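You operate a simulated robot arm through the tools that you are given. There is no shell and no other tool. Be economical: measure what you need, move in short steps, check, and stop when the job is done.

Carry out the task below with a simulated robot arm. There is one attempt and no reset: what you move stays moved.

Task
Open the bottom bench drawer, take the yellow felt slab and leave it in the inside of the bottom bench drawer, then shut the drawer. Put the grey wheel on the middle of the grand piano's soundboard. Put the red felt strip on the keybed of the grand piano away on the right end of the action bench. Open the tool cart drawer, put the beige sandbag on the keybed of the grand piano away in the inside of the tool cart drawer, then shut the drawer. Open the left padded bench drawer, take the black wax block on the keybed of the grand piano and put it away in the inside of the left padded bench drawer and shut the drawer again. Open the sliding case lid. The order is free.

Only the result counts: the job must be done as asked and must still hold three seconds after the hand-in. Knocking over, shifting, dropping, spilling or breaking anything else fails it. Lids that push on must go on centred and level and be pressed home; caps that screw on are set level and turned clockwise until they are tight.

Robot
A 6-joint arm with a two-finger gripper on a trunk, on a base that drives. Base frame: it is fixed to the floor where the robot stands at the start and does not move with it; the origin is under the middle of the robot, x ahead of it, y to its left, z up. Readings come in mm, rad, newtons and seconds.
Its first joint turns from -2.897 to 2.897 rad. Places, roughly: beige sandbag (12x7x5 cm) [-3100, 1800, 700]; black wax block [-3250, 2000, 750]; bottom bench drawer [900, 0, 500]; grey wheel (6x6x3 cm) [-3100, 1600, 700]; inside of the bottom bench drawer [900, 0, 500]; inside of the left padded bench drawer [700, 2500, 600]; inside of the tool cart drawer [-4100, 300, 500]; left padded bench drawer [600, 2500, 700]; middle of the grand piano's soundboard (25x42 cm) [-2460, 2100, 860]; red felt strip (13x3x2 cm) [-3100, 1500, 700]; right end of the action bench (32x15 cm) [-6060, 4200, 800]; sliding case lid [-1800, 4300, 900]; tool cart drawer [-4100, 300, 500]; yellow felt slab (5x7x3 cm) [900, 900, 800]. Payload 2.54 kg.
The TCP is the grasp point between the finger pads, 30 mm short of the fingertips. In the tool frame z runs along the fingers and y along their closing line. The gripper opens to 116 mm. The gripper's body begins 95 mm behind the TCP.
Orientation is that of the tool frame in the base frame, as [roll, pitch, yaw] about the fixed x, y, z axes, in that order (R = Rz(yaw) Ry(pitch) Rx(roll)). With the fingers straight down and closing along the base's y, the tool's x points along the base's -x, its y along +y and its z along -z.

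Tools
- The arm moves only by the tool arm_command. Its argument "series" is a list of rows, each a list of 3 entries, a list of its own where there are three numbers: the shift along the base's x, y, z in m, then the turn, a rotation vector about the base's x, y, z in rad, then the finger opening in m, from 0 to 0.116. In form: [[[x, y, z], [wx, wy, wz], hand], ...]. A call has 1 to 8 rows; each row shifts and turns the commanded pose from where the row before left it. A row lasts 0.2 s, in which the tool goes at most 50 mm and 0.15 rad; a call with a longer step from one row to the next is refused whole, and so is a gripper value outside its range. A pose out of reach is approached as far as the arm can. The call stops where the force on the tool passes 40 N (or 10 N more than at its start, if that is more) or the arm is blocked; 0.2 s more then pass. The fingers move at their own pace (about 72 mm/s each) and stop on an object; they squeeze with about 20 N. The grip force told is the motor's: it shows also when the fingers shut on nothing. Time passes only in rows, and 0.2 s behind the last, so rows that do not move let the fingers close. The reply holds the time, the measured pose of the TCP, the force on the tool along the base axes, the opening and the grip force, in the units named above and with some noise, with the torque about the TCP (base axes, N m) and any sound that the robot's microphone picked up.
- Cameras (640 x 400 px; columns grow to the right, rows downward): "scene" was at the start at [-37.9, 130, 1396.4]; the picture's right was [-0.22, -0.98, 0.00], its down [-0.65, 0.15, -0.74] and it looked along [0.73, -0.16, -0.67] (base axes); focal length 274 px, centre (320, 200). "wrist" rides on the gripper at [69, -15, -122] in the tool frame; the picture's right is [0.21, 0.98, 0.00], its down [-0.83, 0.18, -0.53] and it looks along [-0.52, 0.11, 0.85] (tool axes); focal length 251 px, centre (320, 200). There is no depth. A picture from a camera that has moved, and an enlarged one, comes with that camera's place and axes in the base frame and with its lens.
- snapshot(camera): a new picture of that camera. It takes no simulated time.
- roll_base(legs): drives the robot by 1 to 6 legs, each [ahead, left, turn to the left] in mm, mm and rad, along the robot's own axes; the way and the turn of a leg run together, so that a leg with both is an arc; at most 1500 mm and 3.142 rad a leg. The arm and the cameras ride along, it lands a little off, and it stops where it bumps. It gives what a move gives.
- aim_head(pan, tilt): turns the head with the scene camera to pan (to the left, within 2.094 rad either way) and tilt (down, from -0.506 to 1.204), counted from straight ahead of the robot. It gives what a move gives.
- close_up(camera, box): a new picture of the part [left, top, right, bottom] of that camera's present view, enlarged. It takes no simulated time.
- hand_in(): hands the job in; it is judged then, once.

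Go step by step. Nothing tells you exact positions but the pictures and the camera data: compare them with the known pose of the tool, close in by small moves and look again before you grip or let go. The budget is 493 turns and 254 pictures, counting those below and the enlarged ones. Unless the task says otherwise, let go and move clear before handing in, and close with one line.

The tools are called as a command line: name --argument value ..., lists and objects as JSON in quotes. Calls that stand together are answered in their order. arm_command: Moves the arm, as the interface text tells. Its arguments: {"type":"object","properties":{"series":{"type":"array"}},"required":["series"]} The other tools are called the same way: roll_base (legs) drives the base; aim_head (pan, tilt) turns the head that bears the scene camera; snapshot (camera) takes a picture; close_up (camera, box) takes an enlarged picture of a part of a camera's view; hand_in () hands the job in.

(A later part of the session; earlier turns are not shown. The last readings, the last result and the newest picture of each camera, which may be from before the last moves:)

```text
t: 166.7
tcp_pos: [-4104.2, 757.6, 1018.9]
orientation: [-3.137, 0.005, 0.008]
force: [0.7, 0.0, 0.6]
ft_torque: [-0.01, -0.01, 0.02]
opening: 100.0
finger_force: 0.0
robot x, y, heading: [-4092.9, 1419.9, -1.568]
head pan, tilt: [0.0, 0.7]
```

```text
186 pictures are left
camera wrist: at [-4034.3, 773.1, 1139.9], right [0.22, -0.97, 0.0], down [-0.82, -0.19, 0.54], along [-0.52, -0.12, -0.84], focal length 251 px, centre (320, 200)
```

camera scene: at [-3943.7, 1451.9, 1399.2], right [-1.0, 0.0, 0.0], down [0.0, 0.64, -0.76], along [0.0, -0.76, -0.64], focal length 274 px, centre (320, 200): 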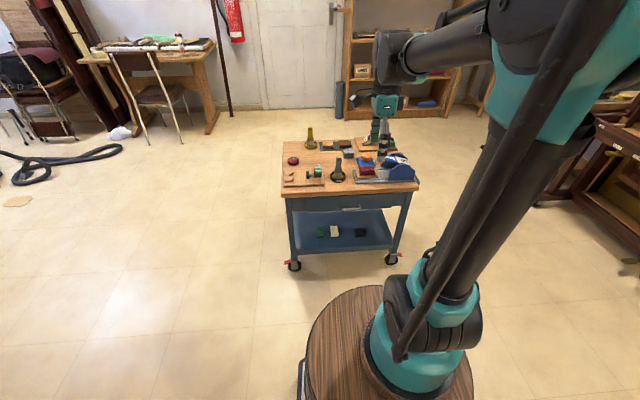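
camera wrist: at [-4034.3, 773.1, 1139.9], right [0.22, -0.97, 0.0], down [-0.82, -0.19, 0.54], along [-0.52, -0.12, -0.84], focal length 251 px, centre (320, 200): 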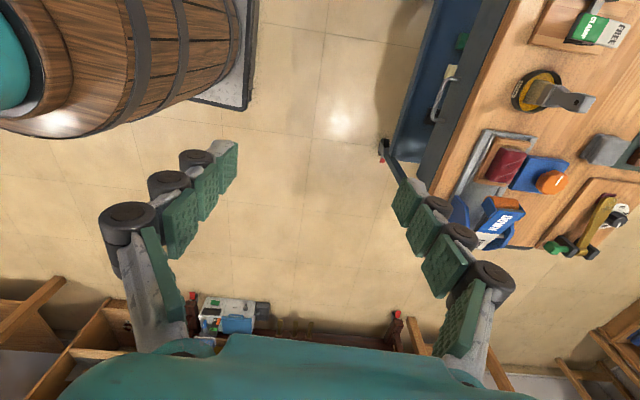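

close_up --camera "scene" --box '[270, 170, 430, 270]'

close_up --camera "wrist" --box '[360, 20, 520, 120]'

```text
4.00 times, centred on (350, 220) of scene
camera zoom: at [-3943.7, 1451.9, 1399.2], right [-1.0, 0.0, 0.0], down [0.0, 0.64, -0.76], along [0.0, -0.76, -0.64], focal length 1097 px, centre (200, 120)
```

zoom: 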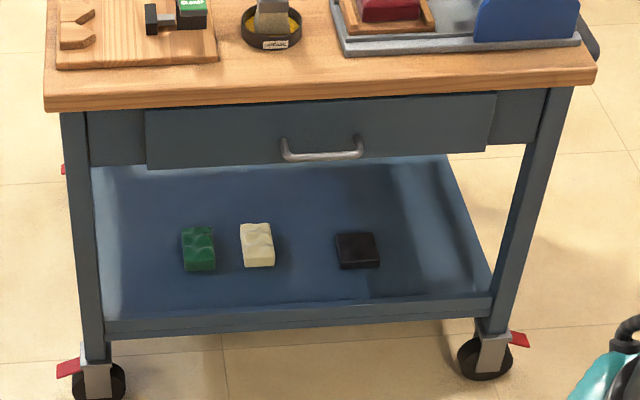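

```text
4.00 times, centred on (440, 70) of wrist
camera zoom: at [-4034.3, 773.1, 1139.9], right [0.22, -0.97, 0.0], down [-0.82, -0.19, 0.54], along [-0.52, -0.12, -0.84], focal length 1006 px, centre (-160, 720)
```

zoom: 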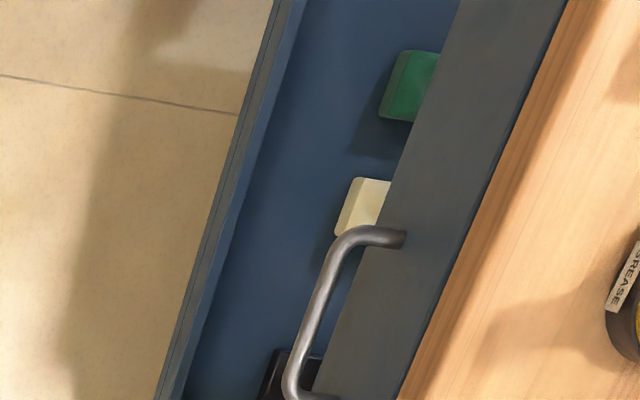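

The cart handle is at about (-4086, 486, 530) and is turned roughly 5°. I'll square up to it and tilt the tool.

roll_base --legs '[[0, 0, 0.092], [-99, -82, 0]]'

arm_command --series '[[[0.004, -0.038, -0.01], [-0.1453, -0.0139, 0], 0.05], [[0.004, -0.038, -0.01], [-0.1453, -0.0139, 0], 0.05], [[0.004, -0.038, -0.01], [-0.1453, -0.0139, 0], 0.05], [[0.004, -0.038, -0.01], [-0.1453, -0.0139, 0], 0.05], [[0.004, -0.038, -0.01], [-0.1453, -0.0139, 0], 0.05], [[0.003, -0.03, -0.035], [0, 0, 0], 0.03], [[0.003, -0.03, -0.035], [0, 0, 0], 0.03], [[0.003, -0.03, -0.035], [0, 0, 0], 0.03]]'

```text
t: 168.5
tcp_pos: [-4136.2, 851.2, 1019.3]
orientation: [-3.139, 0.007, 0.1]
force: [0.5, 0.8, 0.3]
ft_torque: [0.02, 0.01, 0.0]
opening: 100.0
finger_force: 0.0
robot x, y, heading: [-4183.7, 1506.6, -1.475]
head pan, tilt: [0.0, 0.7]
```

```text
t: 170.3
tcp_pos: [-4105.6, 572.0, 866.2]
orientation: [2.414, 0.004, 0.094]
force: [0.0, 1.0, 0.2]
ft_torque: [-0.02, -0.01, 0.0]
opening: 30.2
finger_force: 0.0
robot x, y, heading: [-4186.8, 1508.8, -1.472]
head pan, tilt: [0.0, 0.7]
```

arm_command --series '[[[0, 0, -0.045], [0, 0, 0], 0.03], [[0, 0, -0.045], [0, 0, 0], 0.03], [[0, 0, -0.045], [0, 0, 0], 0.03], [[0.001, -0.008, -0.045], [0, 0, 0], 0.03], [[0.001, -0.008, -0.045], [0, 0, 0], 0.03], [[0.001, -0.015, -0.045], [0, 0, 0], 0.03]]'

snapshot --camera "wrist"

```text
t: 171.7
tcp_pos: [-4107.5, 541.4, 593.8]
orientation: [2.412, 0.006, 0.095]
force: [-0.4, 0.0, -0.1]
ft_torque: [-0.02, 0.01, -0.01]
opening: 29.9
finger_force: 0.0
robot x, y, heading: [-4185.0, 1510.5, -1.473]
head pan, tilt: [0.0, 0.7]
```

```text
183 pictures are left
camera wrist: at [-4045.7, 638.4, 674.3], right [0.29, -0.71, 0.65], down [-0.84, 0.14, 0.52], along [-0.46, -0.69, -0.55], focal length 251 px, centre (320, 200)
```

wrist: 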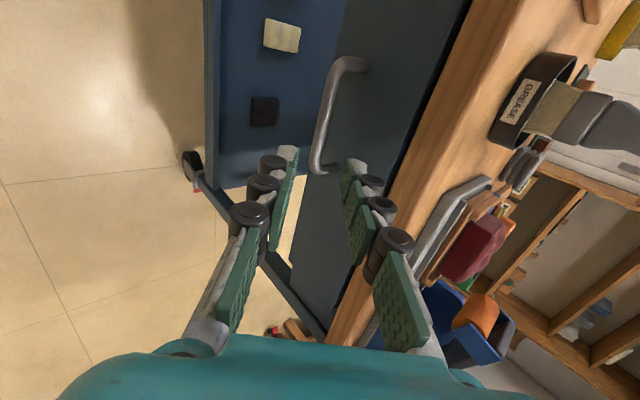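

arm_command --series '[[[0.0154, 0.0015, 0], [0, 0, 0], 0.03], [[0.0019, -0.02, -0.0223], [0, 0, 0], 0.03], [[0.0019, -0.02, -0.0223], [0, 0, 0], 0.03], [[0, 0, 0], [0, 0, 0], 0.03]]'

close_up --camera "wrist" --box '[220, 60, 440, 220]'

```text
t: 172.7
tcp_pos: [-4085.0, 499.5, 547.7]
orientation: [2.415, 0.007, 0.095]
force: [-0.2, -0.4, 0.2]
ft_torque: [0.01, 0.01, -0.01]
opening: 29.9
finger_force: 0.0
robot x, y, heading: [-4187.0, 1507.8, -1.477]
head pan, tilt: [0.0, 0.7]
```

```text
2.50 times, centred on (330, 140) of wrist
camera zoom: at [-4024.0, 597.5, 628.8], right [0.29, -0.71, 0.65], down [-0.84, 0.14, 0.52], along [-0.46, -0.69, -0.55], focal length 629 px, centre (295, 350)
```

zoom: 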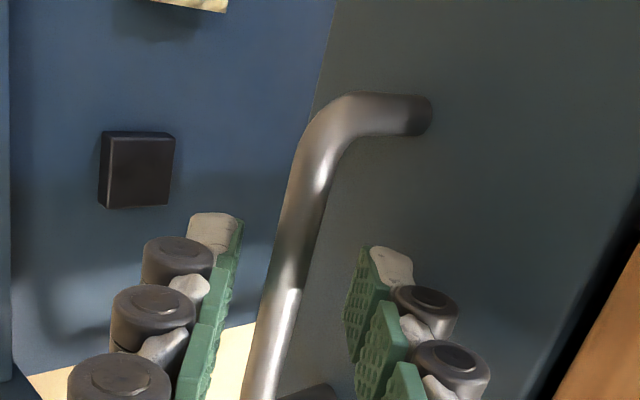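

Well aligned. I'll advance 7 mm more and close.

arm_command --series '[[[0.0005, -0.0047, -0.0052], [0, 0, 0], 0.03], [[0, 0, 0], [0, 0, 0], 0], [[0, 0, 0], [0, 0, 0], 0], [[0, 0, 0], [0, 0, 0], 0]]'

close_up --camera "wrist" --box '[220, 60, 440, 220]'

```text
t: 173.7
tcp_pos: [-4084.2, 495.9, 543.4]
orientation: [2.418, 0.006, 0.094]
force: [-1.1, 18.7, -18.8]
ft_torque: [0.42, 0.07, 0.01]
opening: 8.8
finger_force: 36.4
robot x, y, heading: [-4181.2, 1507.2, -1.476]
head pan, tilt: [0.0, 0.7]
```

```text
2.50 times, centred on (330, 140) of wrist
camera zoom: at [-4023.7, 594.0, 622.8], right [0.29, -0.71, 0.65], down [-0.84, 0.14, 0.53], along [-0.46, -0.69, -0.55], focal length 629 px, centre (295, 350)
```

zoom: 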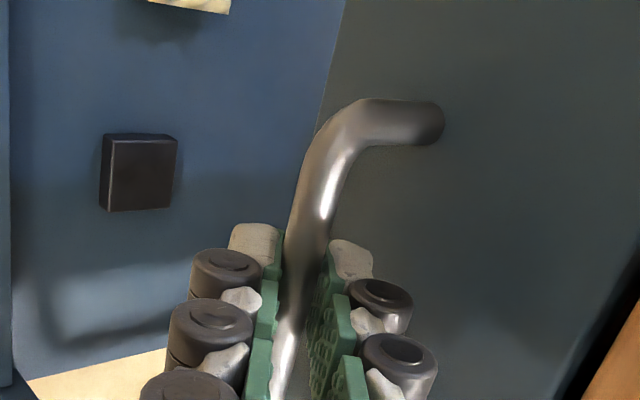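

roll_base --legs '[[-100, 0, 0]]'

roll_base --legs '[[-80, 0, 0]]'

close_up --camera "scene" --box '[250, 130, 450, 255]'

```text
t: 174.7
tcp_pos: [-4088.3, 540.3, 542.3]
orientation: [2.416, 0.007, 0.095]
force: [-0.3, 0.9, -9.5]
ft_torque: [0.07, -0.02, 0.0]
opening: 8.9
finger_force: 36.6
robot x, y, heading: [-4194.2, 1555.8, -1.472]
head pan, tilt: [0.0, 0.7]
stopped in leg 1: the robot was blocked; the commanded pose is now the measured one
```

```text
t: 175.4
tcp_pos: [-4089.5, 548.5, 542.0]
orientation: [2.416, 0.007, 0.094]
force: [-0.6, 0.3, -7.3]
ft_torque: [0.07, -0.01, 0.01]
opening: 9.0
finger_force: 36.6
robot x, y, heading: [-4188.9, 1563.3, -1.477]
head pan, tilt: [0.0, 0.7]
stopped in leg 1: the robot was blocked; the commanded pose is now the measured one
```

```text
3.20 times, centred on (350, 192) of scene
camera zoom: at [-4043.3, 1609.5, 1399.2], right [-1.0, -0.1, 0.0], down [-0.06, 0.64, -0.76], along [0.07, -0.76, -0.64], focal length 878 px, centre (224, 224)
```

zoom: 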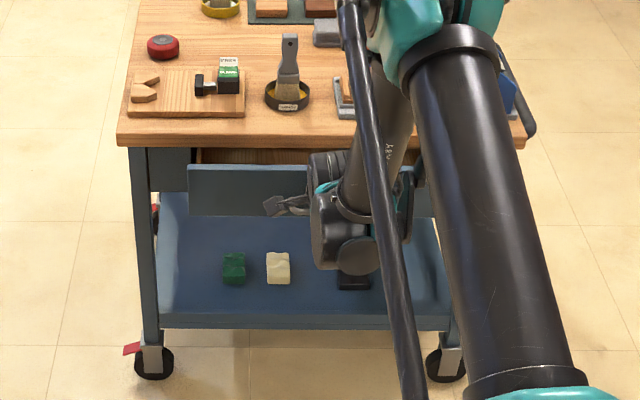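

Something behind (the dolly) blocks the base, so I'll pull further with the arm only.

arm_command --series '[[[-0.0014, 0.015, -0.001], [0, 0, 0], 0], [[-0.0014, 0.015, 0], [0, 0, 0], 0], [[-0.0014, 0.015, 0], [0, 0, 0], 0], [[-0.0014, 0.015, 0], [0, 0, 0], 0]]'

aim_head --pan 2.09 --tilt 0.8

snapshot --camera "scene"

aim_head --pan -2.09 --tilt 0.8

snapshot --camera "scene"

```text
t: 176.4
tcp_pos: [-4093.0, 594.9, 541.7]
orientation: [2.422, 0.006, 0.093]
force: [-2.6, 0.6, -29.3]
ft_torque: [0.32, -0.04, 0.1]
opening: 8.5
finger_force: 36.9
out of reach, approached as far as the arm can: row 4
robot x, y, heading: [-4187.0, 1561.6, -1.475]
head pan, tilt: [0.0, 0.7]
```

```text
t: 178.4
tcp_pos: [-4092.6, 593.9, 542.3]
orientation: [2.419, 0.007, 0.094]
force: [-2.1, 1.1, -43.4]
ft_torque: [0.38, 0.07, -0.01]
opening: 9.1
finger_force: 36.8
robot x, y, heading: [-4192.4, 1561.6, -1.473]
head pan, tilt: [2.089, 0.799]
```

```text
179 pictures are left
camera scene: at [-3985.6, 1739.1, 1391.2], right [0.58, -0.82, 0.0], down [-0.59, -0.41, -0.7], along [0.57, 0.4, -0.72], focal length 274 px, centre (320, 200)
```

scene: 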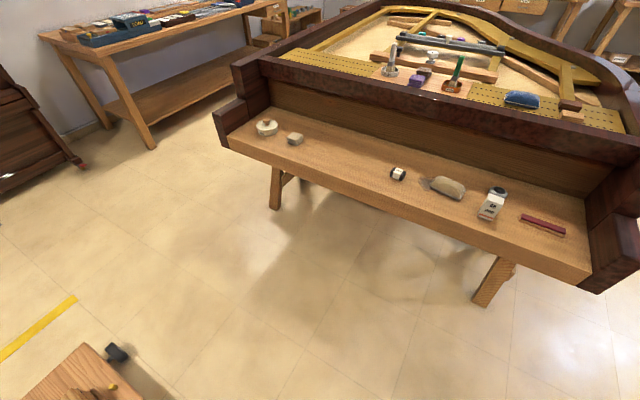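

```text
t: 181.8
tcp_pos: [-4092.9, 593.9, 541.8]
orientation: [2.419, 0.008, 0.094]
force: [-1.3, 1.2, -39.2]
ft_torque: [0.4, 0.05, -0.01]
opening: 9.0
finger_force: 36.4
robot x, y, heading: [-4188.0, 1564.5, -1.472]
head pan, tilt: [-2.089, 0.799]
```

```text
178 pictures are left
camera scene: at [-4125.2, 1725.6, 1391.1], right [0.41, 0.91, 0.0], down [0.65, -0.29, -0.7], along [-0.64, 0.29, -0.72], focal length 274 px, centre (320, 200)
```

scene: 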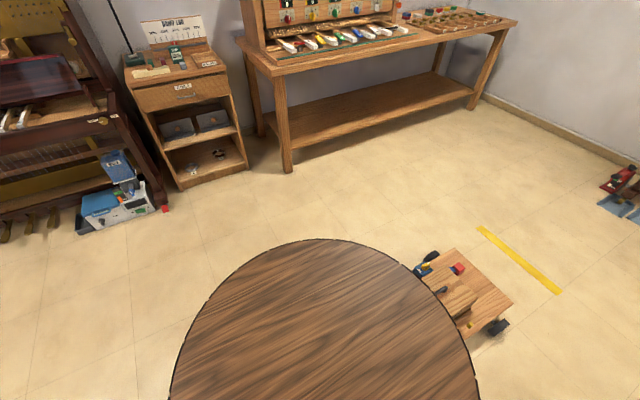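

The dolly hasn't shifted. The drawer is about 100 mm open, so I'll let go and then pull further by the panel's top edge with the tool pointing down.

arm_command --series '[[[0, 0, 0], [0, 0, 0], 0.03], [[0, 0, 0], [0, 0, 0], 0.03], [[-0.0013, 0.0133, 0.0155], [0, 0, 0], 0.03], [[-0.0013, 0.0133, 0.0155], [0, 0, 0], 0.03], [[-0.0013, 0.0133, 0.0155], [0, 0, 0], 0.03], [[0, 0, 0.045], [0, 0, 0], 0.03], [[0, 0, 0.045], [0, 0, 0], 0.04]]'

arm_command --series '[[[0, 0, 0.045], [0.1453, 0.0139, 0], 0.04], [[0, 0, 0.03], [0.1453, 0.0139, 0], 0.04], [[0, 0, 0.02], [0.1453, 0.0139, 0], 0.05], [[0, 0, 0.02], [0.1453, 0.0139, 0], 0.05], [[0, 0, 0], [0.1453, 0.0139, 0], 0.05]]'

snapshot --camera "wrist"

aim_head --pan 0 --tilt 0.7

close_up --camera "scene" --box '[250, 130, 450, 255]'

```text
t: 183.4
tcp_pos: [-4096.1, 622.1, 687.1]
orientation: [2.415, 0.008, 0.095]
force: [-0.8, -0.4, 0.9]
ft_torque: [0.02, -0.04, 0.02]
opening: 39.9
finger_force: 0.1
out of reach, approached as far as the arm can: row 3, 4, 5
robot x, y, heading: [-4186.3, 1560.7, -1.475]
head pan, tilt: [-2.089, 0.799]
```

```text
t: 184.6
tcp_pos: [-4094.7, 624.2, 801.7]
orientation: [-3.136, 0.008, 0.099]
force: [1.0, -0.2, 0.2]
ft_torque: [-0.02, 0.0, 0.02]
opening: 50.4
finger_force: 0.0
robot x, y, heading: [-4190.7, 1566.5, -1.474]
head pan, tilt: [-2.089, 0.799]
```

```text
177 pictures are left
camera wrist: at [-4026.2, 644.6, 923.2], right [0.31, -0.95, -0.01], down [-0.8, -0.27, 0.54], along [-0.51, -0.16, -0.84], focal length 251 px, centre (320, 200)
```

wrist: 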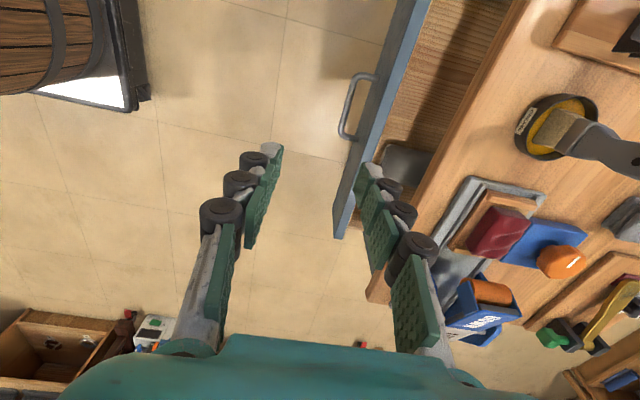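

```text
t: 186.6
tcp_pos: [-4093.8, 623.2, 801.9]
orientation: [-3.139, 0.006, 0.099]
force: [0.4, 0.5, 0.5]
ft_torque: [0.03, -0.02, -0.02]
opening: 50.3
finger_force: 0.1
robot x, y, heading: [-4190.9, 1560.4, -1.472]
head pan, tilt: [0.0, 0.7]
```

```text
3.20 times, centred on (350, 192) of scene
camera zoom: at [-4043.4, 1609.8, 1399.2], right [-1.0, -0.1, 0.0], down [-0.06, 0.64, -0.76], along [0.07, -0.76, -0.64], focal length 878 px, centre (224, 224)
```

zoom: 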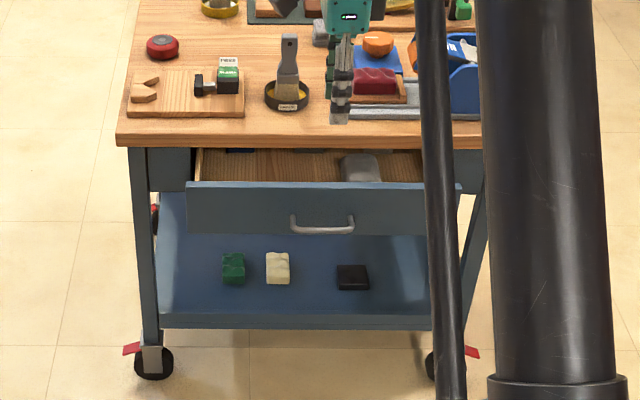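

The panel's top edge is at about y=545, z≈595. I'll straddle it with the fingers and grip.

arm_command --series '[[[0, -0.026, -0.03], [0, 0, 0], 0.06], [[0, -0.026, -0.03], [0, 0, 0], 0.06], [[0, -0.026, -0.03], [0, 0, 0], 0.06], [[0, 0, -0.04], [0, 0, 0], 0.06]]'

snapshot --camera "wrist"

close_up --camera "scene" --box '[290, 150, 410, 225]'

```text
t: 187.6
tcp_pos: [-4095.4, 545.2, 673.1]
orientation: [-3.136, 0.006, 0.098]
force: [0.2, -0.2, 0.0]
ft_torque: [-0.03, 0.04, 0.0]
opening: 59.8
finger_force: 0.1
robot x, y, heading: [-4189.1, 1565.8, -1.477]
head pan, tilt: [0.0, 0.7]
```

```text
175 pictures are left
camera wrist: at [-4026.6, 567.1, 793.9], right [0.31, -0.95, -0.01], down [-0.8, -0.26, 0.54], along [-0.51, -0.16, -0.84], focal length 251 px, centre (320, 200)
```

wrist: 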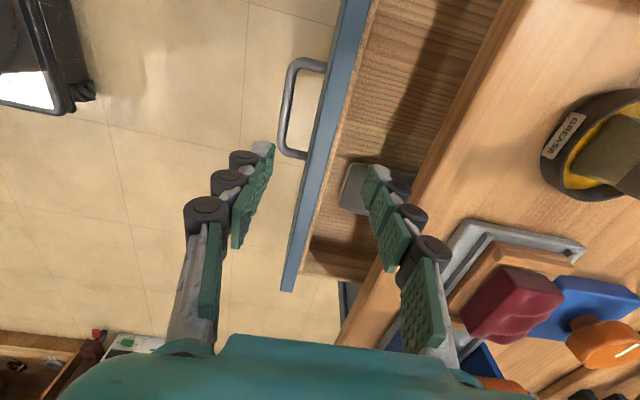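

```text
5.33 times, centred on (350, 188) of scene
camera zoom: at [-4043.4, 1610.0, 1399.2], right [-1.0, -0.1, 0.0], down [-0.06, 0.64, -0.76], along [0.07, -0.76, -0.64], focal length 1463 px, centre (160, 267)
```

zoom: 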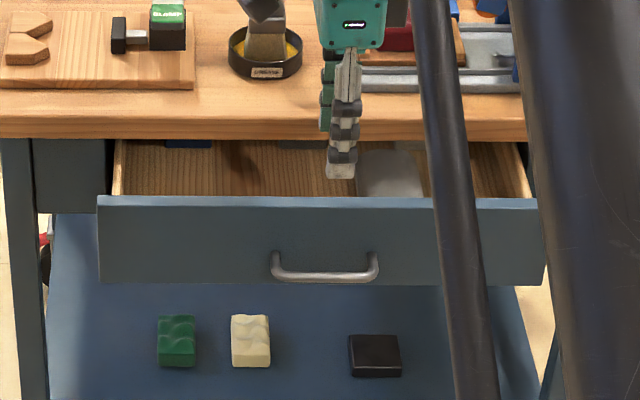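

arm_command --series '[[[0, 0, -0.03], [0, 0, 0], 0.06], [[0, 0, -0.03], [0, 0, 0], 0.06], [[0, 0, -0.013], [0, 0, 0], 0.06], [[0, 0, 0], [0, 0, 0], 0.0], [[0, 0, 0], [0, 0, 0], 0.0], [[0, 0, 0], [0, 0, 0], 0.0]]'

snapshot --camera "wrist"

```text
t: 189.0
tcp_pos: [-4094.9, 545.4, 598.3]
orientation: [-3.139, 0.007, 0.099]
force: [1.4, 1.1, -6.2]
ft_torque: [-0.01, 0.04, -0.89]
opening: 16.1
finger_force: 42.2
robot x, y, heading: [-4191.2, 1563.5, -1.474]
head pan, tilt: [0.0, 0.7]
```

```text
173 pictures are left
camera wrist: at [-4026.4, 566.2, 719.5], right [0.31, -0.95, -0.01], down [-0.8, -0.26, 0.54], along [-0.51, -0.16, -0.84], focal length 251 px, centre (320, 200)
```

wrist: 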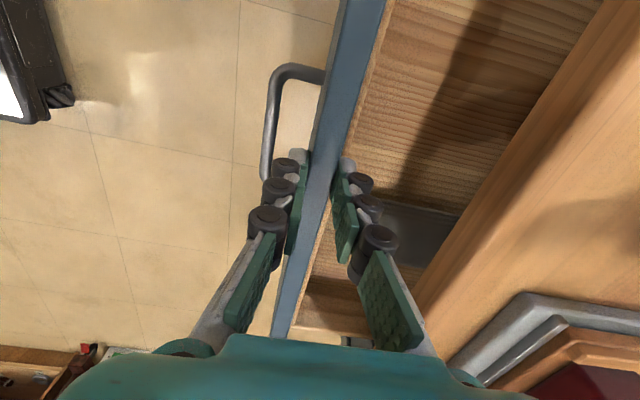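

arm_command --series '[[[-0.0019, 0.02, 0], [0, 0, 0], 0], [[-0.0019, 0.02, 0], [0, 0, 0], 0], [[-0.0019, 0.02, 0], [0, 0, 0], 0], [[-0.0019, 0.02, 0], [0, 0, 0], 0], [[-0.0019, 0.02, 0], [0, 0, 0], 0]]'

arm_command --series '[[[0, 0, 0], [0, 0, 0], 0.06], [[0, 0, 0], [0, 0, 0], 0.06], [[0, 0, 0.045], [0, 0, 0], 0.06], [[0, 0, 0.045], [0, 0, 0], 0.06], [[0, 0, 0.045], [0, 0, 0], 0.06], [[0, 0, 0.045], [0, 0, 0], 0.06], [[0, 0, 0.045], [0, 0, 0], 0.06], [[0, 0, 0.045], [0, 0, 0], 0.06]]'

snapshot --camera "scene"

snapshot --camera "wrist"

```text
t: 190.2
tcp_pos: [-4102.7, 646.0, 598.1]
orientation: [-3.136, 0.004, 0.101]
force: [10.0, 0.8, -29.8]
ft_torque: [0.03, -0.22, -0.88]
opening: 15.9
finger_force: 41.8
robot x, y, heading: [-4189.4, 1563.1, -1.475]
head pan, tilt: [0.0, 0.7]
```

```text
t: 192.0
tcp_pos: [-4105.2, 645.7, 868.6]
orientation: [-3.139, 0.006, 0.099]
force: [-0.3, -0.6, -0.2]
ft_torque: [0.02, 0.0, -0.02]
opening: 59.9
finger_force: 0.1
robot x, y, heading: [-4192.8, 1560.8, -1.474]
head pan, tilt: [0.0, 0.7]
```

```text
172 pictures are left
camera scene: at [-4043.3, 1609.6, 1399.2], right [-1.0, -0.1, 0.0], down [-0.06, 0.64, -0.76], along [0.07, -0.76, -0.64], focal length 274 px, centre (320, 200)
```

scene: 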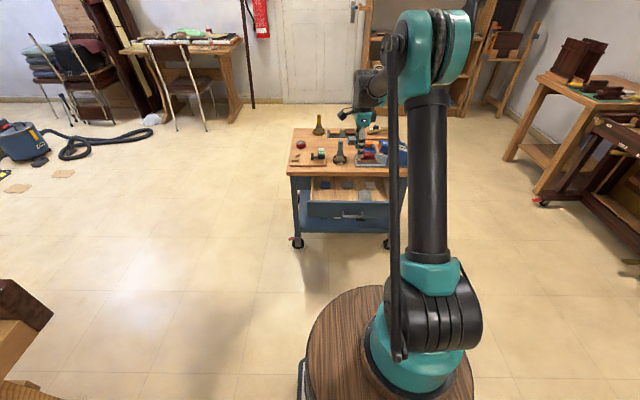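

```text
171 pictures are left
camera wrist: at [-4035.7, 665.9, 989.7], right [0.31, -0.95, -0.01], down [-0.8, -0.26, 0.54], along [-0.51, -0.16, -0.84], focal length 251 px, centre (320, 200)
```

wrist: 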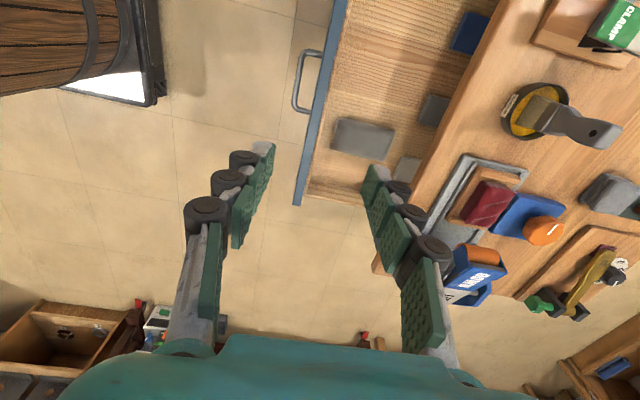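

The drawer is open by about 200 mm with free space on its +x side. Next is the sandbag: I'll retract the arm and drive to the keyboard.

arm_command --series '[[[-0.003, 0.03, 0.038], [0, 0, 0], 0.1], [[-0.003, 0.03, 0.038], [0, 0, 0], 0.1], [[-0.003, 0.03, 0.038], [0, 0, 0], 0.1], [[-0.003, 0.03, 0.038], [0, 0, 0], 0.1], [[-0.003, 0.045, 0], [0, 0, 0], 0.1], [[-0.003, 0.045, 0], [0, 0, 0], 0.1], [[-0.003, 0.045, 0], [0, 0, 0], 0.1]]'

roll_base --legs '[[50, 150, 0], [0, 0, 1.475], [60, 250, 0]]'

aim_head --pan 0 --tilt 0.6

snapshot --camera "scene"

snapshot --camera "wrist"

```text
t: 193.6
tcp_pos: [-4123.1, 899.6, 1021.4]
orientation: [-3.139, 0.006, 0.099]
force: [-0.7, 0.0, -0.3]
ft_torque: [0.02, 0.0, 0.01]
opening: 99.8
finger_force: 0.0
robot x, y, heading: [-4192.5, 1565.5, -1.472]
head pan, tilt: [0.0, 0.7]
```

```text
t: 200.0
tcp_pos: [-3309.0, 1759.7, 1021.6]
orientation: [-3.138, 0.007, 1.545]
force: [-0.5, -0.4, -0.6]
ft_torque: [-0.02, 0.0, 0.0]
opening: 100.0
finger_force: 0.1
robot x, y, heading: [-3968.9, 1773.4, -0.026]
head pan, tilt: [0.0, 0.7]
```

```text
t: 200.7
tcp_pos: [-3307.5, 1759.0, 1021.3]
orientation: [-3.138, 0.006, 1.546]
force: [-0.8, -0.2, 0.7]
ft_torque: [0.01, 0.01, 0.01]
opening: 100.4
finger_force: 0.0
robot x, y, heading: [-3971.8, 1775.8, -0.03]
head pan, tilt: [0.0, 0.6]
```

```text
170 pictures are left
camera scene: at [-3999.6, 1925.4, 1407.8], right [-0.03, -1.0, 0.0], down [-0.57, 0.02, -0.82], along [0.82, -0.02, -0.57], focal length 274 px, centre (320, 200)
```

scene: 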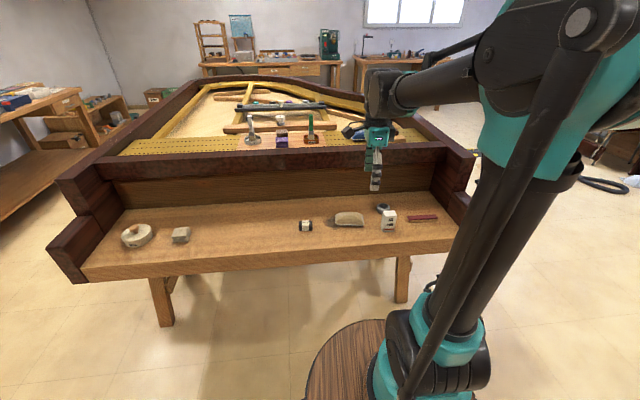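

```text
169 pictures are left
camera wrist: at [-3319.7, 1828.8, 1142.3], right [0.98, 0.19, -0.01], down [0.16, -0.83, 0.54], along [0.1, -0.53, -0.84], focal length 251 px, centre (320, 200)
```

wrist: 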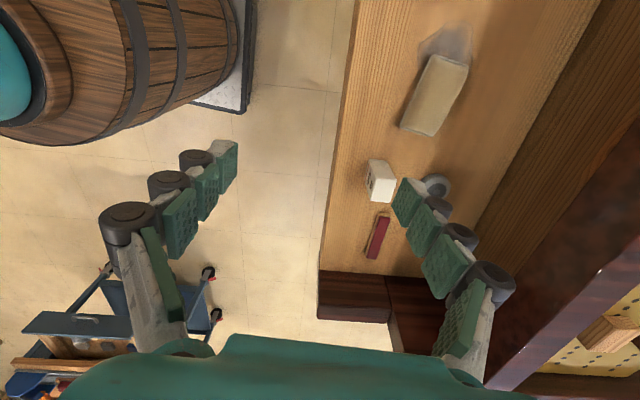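

The sandbag is centred near (-3130, 1787) with its long axis roughly along y, so I'll close along x across its 7 cm width. I'll move above it.

arm_command --series '[[[0.044, 0.007, -0.02], [0, 0, -0.016], 0.11], [[0.044, 0.007, -0.02], [0, 0, -0.016], 0.11], [[0.044, 0.007, -0.02], [0, 0, -0.016], 0.11], [[0.044, 0.006, -0.02], [0, 0, -0.016], 0.11], [[0, 0, -0.05], [0, 0, 0], 0.11]]'

snapshot --camera "wrist"

close_up --camera "scene" --box '[280, 180, 460, 250]'

```text
t: 201.9
tcp_pos: [-3129.3, 1785.3, 887.6]
orientation: [-3.137, 0.007, 1.482]
force: [-0.4, -0.1, 0.5]
ft_torque: [-0.02, -0.01, -0.01]
opening: 109.9
finger_force: 0.0
robot x, y, heading: [-3974.5, 1777.8, -0.031]
head pan, tilt: [0.0, 0.6]
```

```text
168 pictures are left
camera wrist: at [-3139.0, 1855.5, 1008.8], right [0.99, 0.13, -0.01], down [0.11, -0.84, 0.54], along [0.06, -0.53, -0.84], focal length 251 px, centre (320, 200)
```

wrist: 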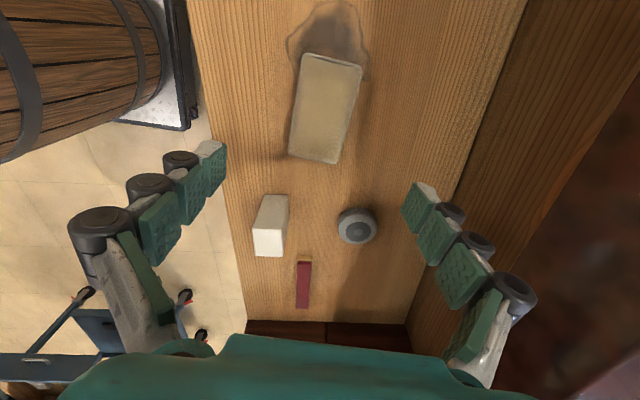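

```text
3.56 times, centred on (370, 215) of scene
camera zoom: at [-3999.8, 1925.4, 1407.8], right [-0.03, -1.0, 0.0], down [-0.56, 0.02, -0.83], along [0.82, -0.02, -0.56], focal length 975 px, centre (142, 147)
```

zoom: 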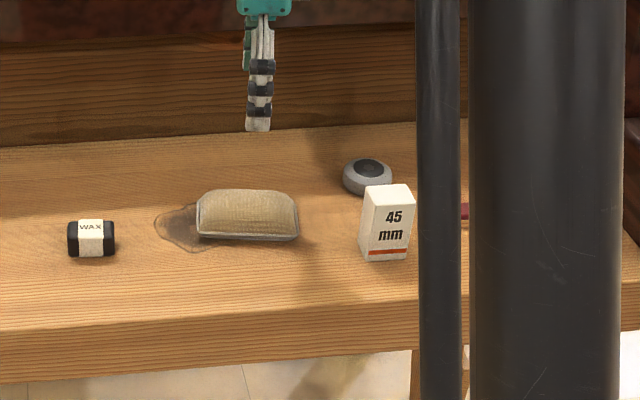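

arm_command --series '[[[0, 0.003, -0.04], [0, 0, 0.03], 0.11], [[0, 0, -0.04], [0, 0, 0], 0.11], [[0, 0, -0.04], [0, 0, 0], 0.11], [[0, 0, -0.02], [0, 0, 0], 0.11], [[0, 0, -0.01], [0, 0, 0], 0.11]]'

snapshot --camera "wrist"

close_up --camera "scene" --box '[280, 180, 460, 250]'

```text
t: 203.1
tcp_pos: [-3129.5, 1789.4, 739.3]
orientation: [-3.138, 0.006, 1.513]
force: [0.6, 0.6, 0.5]
ft_torque: [0.0, -0.02, 0.01]
opening: 109.8
finger_force: 0.1
robot x, y, heading: [-3970.6, 1776.2, -0.03]
head pan, tilt: [0.0, 0.6]
```

```text
166 pictures are left
camera wrist: at [-3140.2, 1859.3, 862.2], right [0.99, 0.16, -0.01], down [0.13, -0.83, 0.54], along [0.08, -0.53, -0.84], focal length 251 px, centre (320, 200)
```

wrist: 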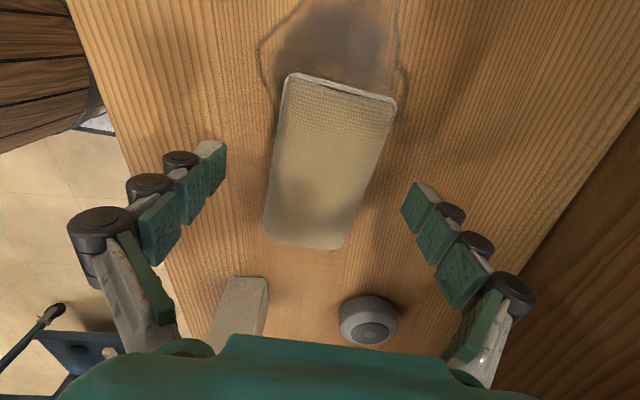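

```text
3.56 times, centred on (370, 215) of scene
camera zoom: at [-3999.6, 1925.4, 1407.8], right [-0.03, -1.0, 0.0], down [-0.56, 0.02, -0.83], along [0.82, -0.02, -0.56], focal length 975 px, centre (142, 147)
```

zoom: 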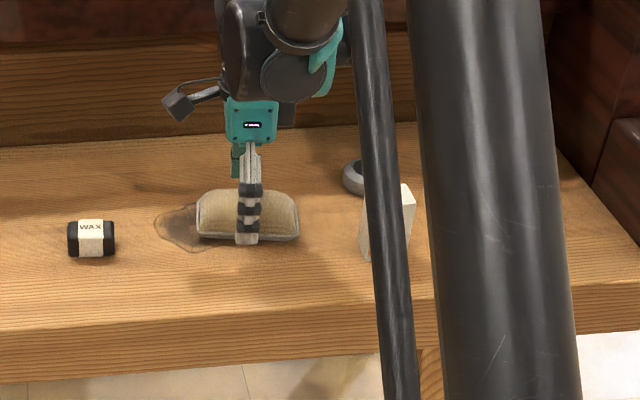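

arm_command --series '[[[0, 0.0, -0.004], [0, 0, 0.0], 0.09], [[0, 0, 0], [0, 0, 0], 0.06], [[0, 0, 0], [0, 0, 0], 0.0], [[0, 0, 0], [0, 0, 0], 0.0], [[0, 0, 0], [0, 0, 0], 0.0]]'

arm_command --series '[[[0, 0.0, 0.02], [0, 0, 0.0], 0.0], [[0, 0, 0.03], [0, 0, 0], 0.0], [[0, 0, 0.03], [0, 0, 0], 0.0]]'

snapshot --camera "wrist"

```text
t: 204.3
tcp_pos: [-3129.4, 1789.0, 738.3]
orientation: [-3.138, 0.006, 1.511]
force: [3.3, 0.6, 2.5]
ft_torque: [0.0, -0.09, -0.05]
opening: 61.3
finger_force: 20.0
robot x, y, heading: [-3965.6, 1775.5, -0.029]
head pan, tilt: [0.0, 0.6]
```

```text
t: 205.1
tcp_pos: [-3130.6, 1789.2, 818.0]
orientation: [-3.139, 0.007, 1.512]
force: [1.0, -0.4, -3.2]
ft_torque: [0.02, 0.04, 0.0]
opening: 61.6
finger_force: 19.5
robot x, y, heading: [-3973.3, 1779.4, -0.028]
head pan, tilt: [0.0, 0.6]
```

```text
164 pictures are left
camera wrist: at [-3140.1, 1859.9, 940.2], right [0.99, 0.16, -0.01], down [0.13, -0.83, 0.54], along [0.08, -0.53, -0.84], focal length 251 px, centre (320, 200)
```

wrist: 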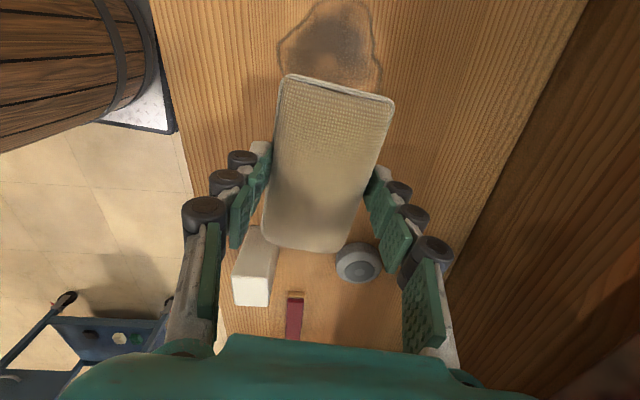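

The sandbag is held. I'll raise it, back away, and turn to the cart.

arm_command --series '[[[0, 0, 0.045], [0, 0, 0], 0], [[0, 0, 0.045], [0, 0, 0], 0], [[-0.03, 0, 0.038], [0, 0, 0], 0], [[-0.03, 0, 0.038], [0, 0, 0], 0], [[-0.04, 0, 0.02], [0, 0, 0], 0], [[-0.04, 0, 0], [0, 0, 0], 0]]'

roll_base --legs '[[0, -350, 0], [0, 0, -1.475]]'

snapshot --camera "wrist"

aim_head --pan 0.05 --tilt 0.7

snapshot --camera "scene"

```text
t: 206.5
tcp_pos: [-3271.6, 1787.6, 1005.7]
orientation: [-3.141, 0.007, 1.512]
force: [1.1, 0.3, -4.2]
ft_torque: [0.04, 0.06, -0.03]
opening: 60.9
finger_force: 19.7
robot x, y, heading: [-3971.4, 1774.3, -0.025]
head pan, tilt: [0.0, 0.6]
```

```text
t: 212.3
tcp_pos: [-3903.2, 733.7, 1004.4]
orientation: [-3.139, 0.007, 0.037]
force: [-1.1, -0.3, -3.1]
ft_torque: [0.01, -0.01, 0.0]
opening: 61.3
finger_force: 19.7
robot x, y, heading: [-3984.1, 1430.3, -1.497]
head pan, tilt: [0.0, 0.6]
```

```text
163 pictures are left
camera wrist: at [-3832.8, 750.8, 1125.9], right [0.25, -0.97, -0.01], down [-0.81, -0.22, 0.54], along [-0.52, -0.13, -0.84], focal length 251 px, centre (320, 200)
```

wrist: 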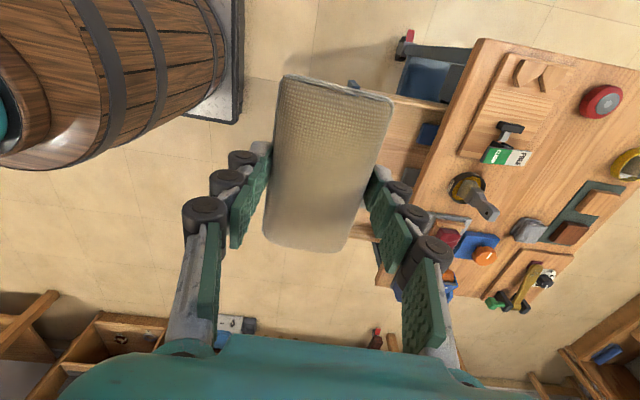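

```text
t: 213.0
tcp_pos: [-3901.7, 733.8, 1003.6]
orientation: [-3.138, 0.007, 0.039]
force: [0.8, -0.4, -3.5]
ft_torque: [0.01, 0.0, 0.02]
opening: 61.2
finger_force: 20.2
robot x, y, heading: [-3983.1, 1429.7, -1.501]
head pan, tilt: [0.051, 0.7]
```

```text
162 pictures are left
camera scene: at [-3830.6, 1473.8, 1399.2], right [-0.99, -0.12, 0.0], down [-0.08, 0.64, -0.77], along [0.09, -0.76, -0.64], focal length 274 px, centre (320, 200)
```

scene: 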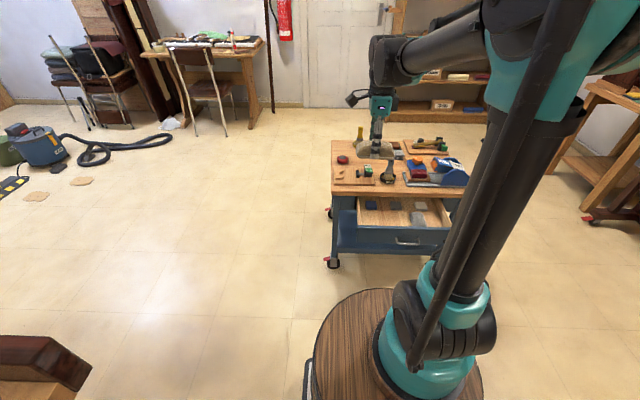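

arm_command --series '[[[-0.026, -0.034, -0.02], [0, 0, 0.012], 0], [[-0.026, -0.034, -0.02], [0, 0, 0.012], 0], [[-0.026, -0.034, -0.02], [0, 0, 0.012], 0], [[-0.026, -0.034, -0.02], [0, 0, 0.012], 0], [[-0.024, -0.033, -0.02], [0, 0, 0.012], 0], [[0, 0, -0.045], [0, 0, 0], 0], [[0, 0, -0.045], [0, 0, 0], 0]]'

snapshot --camera "wrist"

close_up --camera "scene" --box '[300, 110, 500, 280]'

```text
t: 214.6
tcp_pos: [-4031.1, 566.4, 812.7]
orientation: [-3.139, 0.008, 0.099]
force: [-0.7, 0.6, -2.8]
ft_torque: [-0.02, -0.03, 0.01]
opening: 61.1
finger_force: 20.1
robot x, y, heading: [-3983.4, 1430.8, -1.497]
head pan, tilt: [0.051, 0.7]
```

```text
161 pictures are left
camera wrist: at [-3963.1, 587.6, 934.7], right [0.31, -0.95, -0.01], down [-0.8, -0.26, 0.54], along [-0.51, -0.16, -0.84], focal length 251 px, centre (320, 200)
```

wrist: 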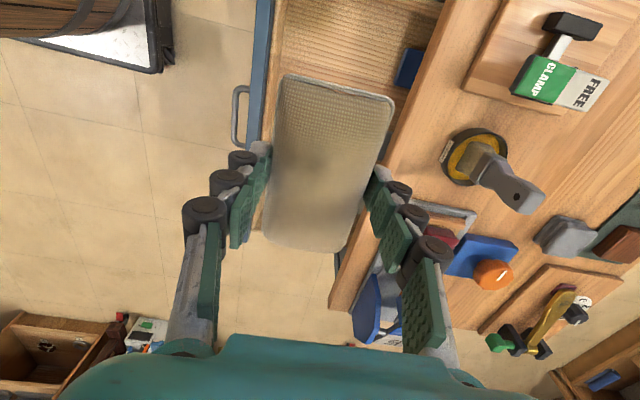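

```text
2.35 times, centred on (400, 195) of scene
camera zoom: at [-3830.7, 1473.9, 1399.2], right [-0.99, -0.12, 0.0], down [-0.08, 0.64, -0.76], along [0.09, -0.76, -0.64], focal length 645 px, centre (132, 212)
```

zoom: 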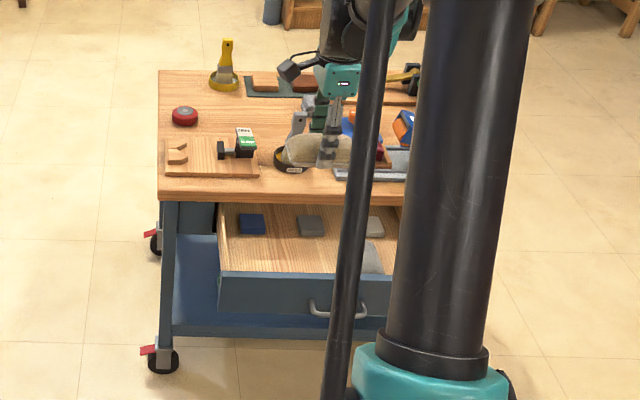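

arm_command --series '[[[0, 0, -0.045], [0, 0, 0], 0], [[0, 0, -0.045], [0, 0, 0], 0], [[0, 0, -0.045], [0, 0, 0], 0], [[0, 0, -0.045], [0, 0, 0], 0], [[0, 0, -0.03], [0, 0, 0], 0]]'

snapshot --camera "wrist"

```text
t: 215.8
tcp_pos: [-4030.3, 567.2, 606.5]
orientation: [-3.139, 0.006, 0.1]
force: [-0.3, 0.5, -4.3]
ft_torque: [-0.03, -0.03, -0.01]
opening: 61.1
finger_force: 20.2
robot x, y, heading: [-3983.2, 1431.8, -1.498]
head pan, tilt: [0.051, 0.7]
```

```text
159 pictures are left
camera wrist: at [-3961.8, 587.6, 727.4], right [0.31, -0.95, -0.01], down [-0.8, -0.26, 0.54], along [-0.51, -0.16, -0.84], focal length 251 px, centre (320, 200)
```

wrist: 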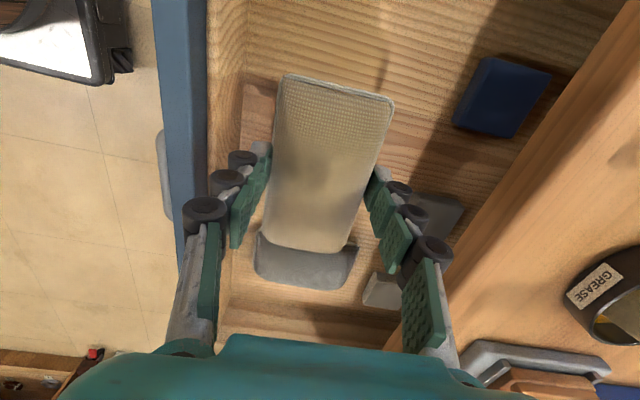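

The grey slab in the drawer ends near x≈-4130. I'll shift 30 mm further from it and lower.

arm_command --series '[[[0.03, 0.003, 0], [0, 0, 0], 0], [[0, 0, -0.015], [0, 0, 0], 0], [[0, 0, -0.01], [0, 0, 0], 0], [[0, 0, -0.008], [0, 0, 0], 0], [[0, 0, -0.006], [0, 0, 0], 0]]'

arm_command --series '[[[0, 0, -0.005], [0, 0, 0], 0], [[0, 0, -0.005], [0, 0, 0], 0], [[0, 0, -0.005], [0, 0, 0], 0], [[0, 0, -0.005], [0, 0, 0], 0]]'

snapshot --camera "wrist"

```text
t: 217.0
tcp_pos: [-3999.7, 567.6, 566.1]
orientation: [-3.138, 0.007, 0.099]
force: [0.0, -0.8, -3.5]
ft_torque: [0.0, -0.04, 0.04]
opening: 60.9
finger_force: 20.3
robot x, y, heading: [-3986.0, 1426.9, -1.497]
head pan, tilt: [0.051, 0.7]
```

```text
t: 218.0
tcp_pos: [-4001.0, 567.9, 546.1]
orientation: [-3.139, 0.007, 0.1]
force: [1.1, -1.7, 8.1]
ft_torque: [0.24, 0.09, 0.0]
opening: 61.0
finger_force: 20.1
robot x, y, heading: [-3980.6, 1430.9, -1.499]
head pan, tilt: [0.051, 0.7]
```

```text
158 pictures are left
camera wrist: at [-3932.3, 588.9, 667.7], right [0.31, -0.95, -0.01], down [-0.8, -0.26, 0.54], along [-0.51, -0.16, -0.84], focal length 251 px, centre (320, 200)
```

wrist: 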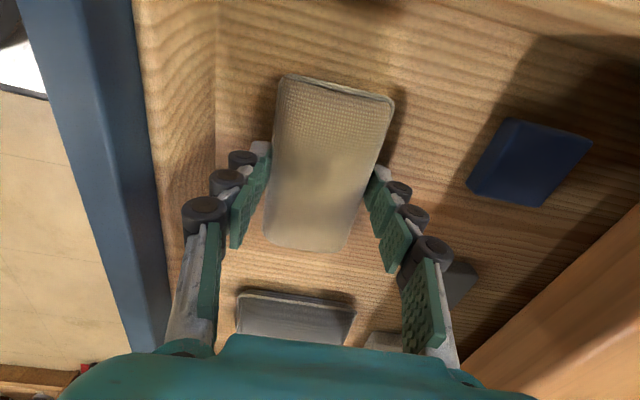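

The bag touches the floor of the drawer, so I'll release and rise.

arm_command --series '[[[0, 0, 0], [0, 0, 0], 0.085], [[0, 0, 0], [0, 0, 0], 0.085], [[0, 0, 0.03], [0, 0, 0], 0.085], [[0, 0, 0.045], [0, 0, 0], 0.085], [[0, 0, 0.045], [0, 0, 0], 0.085], [[0, 0, 0.045], [0, 0, 0], 0.085], [[0, 0, 0.045], [0, 0, 0], 0.05]]'

snapshot --camera "wrist"

```text
t: 219.6
tcp_pos: [-4001.5, 565.9, 753.2]
orientation: [-3.139, 0.009, 0.098]
force: [0.6, -0.4, -0.4]
ft_torque: [0.02, 0.0, 0.0]
opening: 49.9
finger_force: 0.0
robot x, y, heading: [-3983.3, 1429.8, -1.5]
head pan, tilt: [0.051, 0.7]
```

```text
157 pictures are left
camera wrist: at [-3933.1, 587.3, 875.1], right [0.31, -0.95, -0.01], down [-0.8, -0.26, 0.54], along [-0.51, -0.16, -0.84], focal length 251 px, centre (320, 200)
```

wrist: 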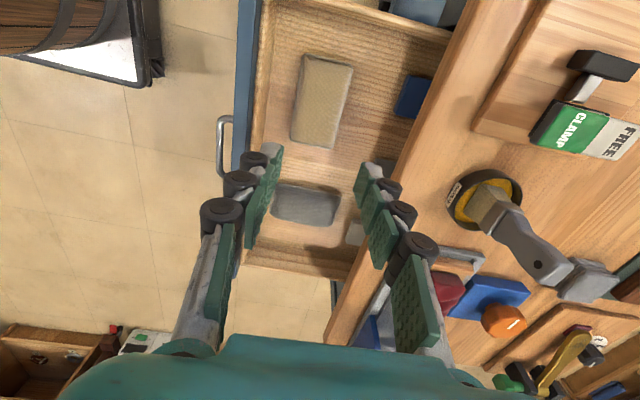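

The sandbag is in place. To close the drawer I'll reposition and push the panel above its handle with the tool tilted forward.

arm_command --series '[[[0, 0, 0.045], [0, 0, 0], 0], [[0, 0.03, 0.03], [0, 0, 0], 0]]'

roll_base --legs '[[-162, 115, 0]]'

arm_command --series '[[[-0.035, -0.006, 0], [-0.1453, -0.0139, 0], 0], [[-0.035, -0.006, 0], [-0.1453, -0.0139, 0], 0], [[-0.035, -0.006, 0], [-0.1453, -0.0139, 0], 0], [[-0.035, -0.006, 0], [-0.1453, -0.0139, 0], 0], [[-0.035, -0.006, 0], [-0.1453, -0.0139, 0], 0], [[-0.035, -0.006, 0], [0, 0, 0], 0]]'

snapshot --camera "wrist"

```text
t: 220.2
tcp_pos: [-4000.8, 596.1, 832.1]
orientation: [-3.137, 0.007, 0.1]
force: [-0.6, -0.8, -0.7]
ft_torque: [0.0, -0.01, -0.01]
opening: 0.1
finger_force: 20.1
robot x, y, heading: [-3980.7, 1430.9, -1.498]
head pan, tilt: [0.051, 0.7]
```

```text
t: 221.8
tcp_pos: [-3897.5, 769.3, 832.1]
orientation: [-3.138, 0.007, 0.101]
force: [0.5, 1.0, 0.4]
ft_torque: [0.02, 0.01, 0.01]
opening: 0.0
finger_force: 19.6
robot x, y, heading: [-3879.1, 1603.7, -1.496]
head pan, tilt: [0.051, 0.7]
```

```text
t: 223.2
tcp_pos: [-4105.6, 733.1, 830.3]
orientation: [2.412, 0.008, 0.096]
force: [-0.9, -0.4, 0.5]
ft_torque: [-0.05, 0.01, -0.02]
opening: 0.2
finger_force: 19.9
robot x, y, heading: [-3877.8, 1602.2, -1.501]
head pan, tilt: [0.051, 0.7]
```

```text
156 pictures are left
camera wrist: at [-4044.7, 831.2, 911.4], right [0.29, -0.7, 0.65], down [-0.84, 0.14, 0.53], along [-0.46, -0.7, -0.55], focal length 251 px, centre (320, 200)
```

wrist: 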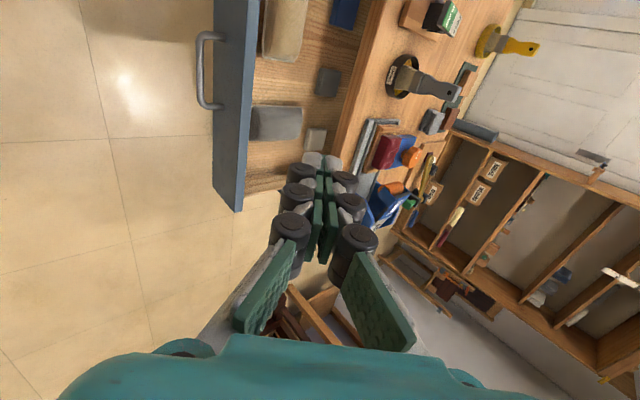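

arm_command --series '[[[0, 0, -0.045], [0, 0, 0], 0], [[0, 0, -0.045], [0, 0, 0], 0], [[0, 0, -0.045], [0, 0, 0], 0], [[0, 0, -0.045], [0, 0, 0], 0]]'

snapshot --camera "wrist"

```text
t: 224.2
tcp_pos: [-4107.3, 732.7, 651.1]
orientation: [2.415, 0.007, 0.096]
force: [0.0, -0.6, 0.0]
ft_torque: [-0.02, -0.01, 0.02]
opening: 0.0
finger_force: 20.0
robot x, y, heading: [-3881.1, 1602.3, -1.497]
head pan, tilt: [0.051, 0.7]
```

```text
155 pictures are left
camera wrist: at [-4046.1, 830.6, 730.3], right [0.29, -0.71, 0.65], down [-0.84, 0.14, 0.53], along [-0.46, -0.69, -0.55], focal length 251 px, centre (320, 200)
```

wrist: 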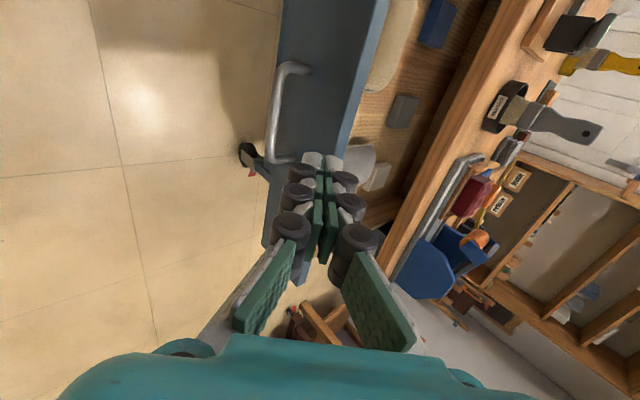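

arm_command --series '[[[0, 0, -0.03], [0, 0, 0], 0], [[0, 0, -0.03], [0, 0, 0], 0], [[0, 0, -0.003], [0, 0, 0], 0]]'

close_up --camera "wrist" --box '[220, 60, 440, 220]'

```text
t: 225.0
tcp_pos: [-4119.2, 706.1, 605.7]
orientation: [2.418, 0.008, 0.097]
force: [0.4, 0.2, -0.4]
ft_torque: [0.0, 0.02, -0.02]
opening: 0.3
finger_force: 20.3
out of reach, approached as far as the arm can: row 1, 2
robot x, y, heading: [-3880.8, 1599.5, -1.495]
head pan, tilt: [0.051, 0.7]
```

```text
2.50 times, centred on (330, 140) of wrist
camera zoom: at [-4058.0, 804.0, 686.6], right [0.29, -0.71, 0.65], down [-0.84, 0.14, 0.53], along [-0.46, -0.69, -0.55], focal length 629 px, centre (295, 350)
```

zoom: 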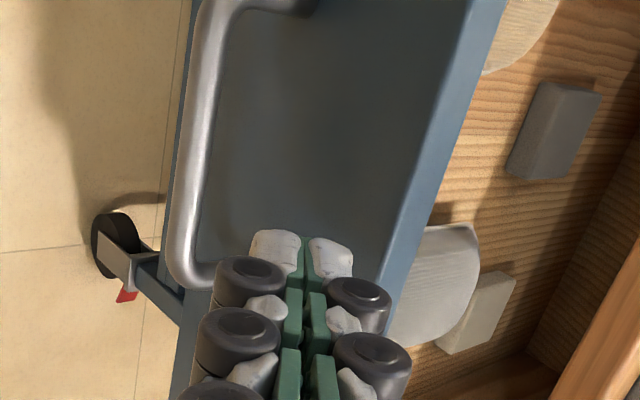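

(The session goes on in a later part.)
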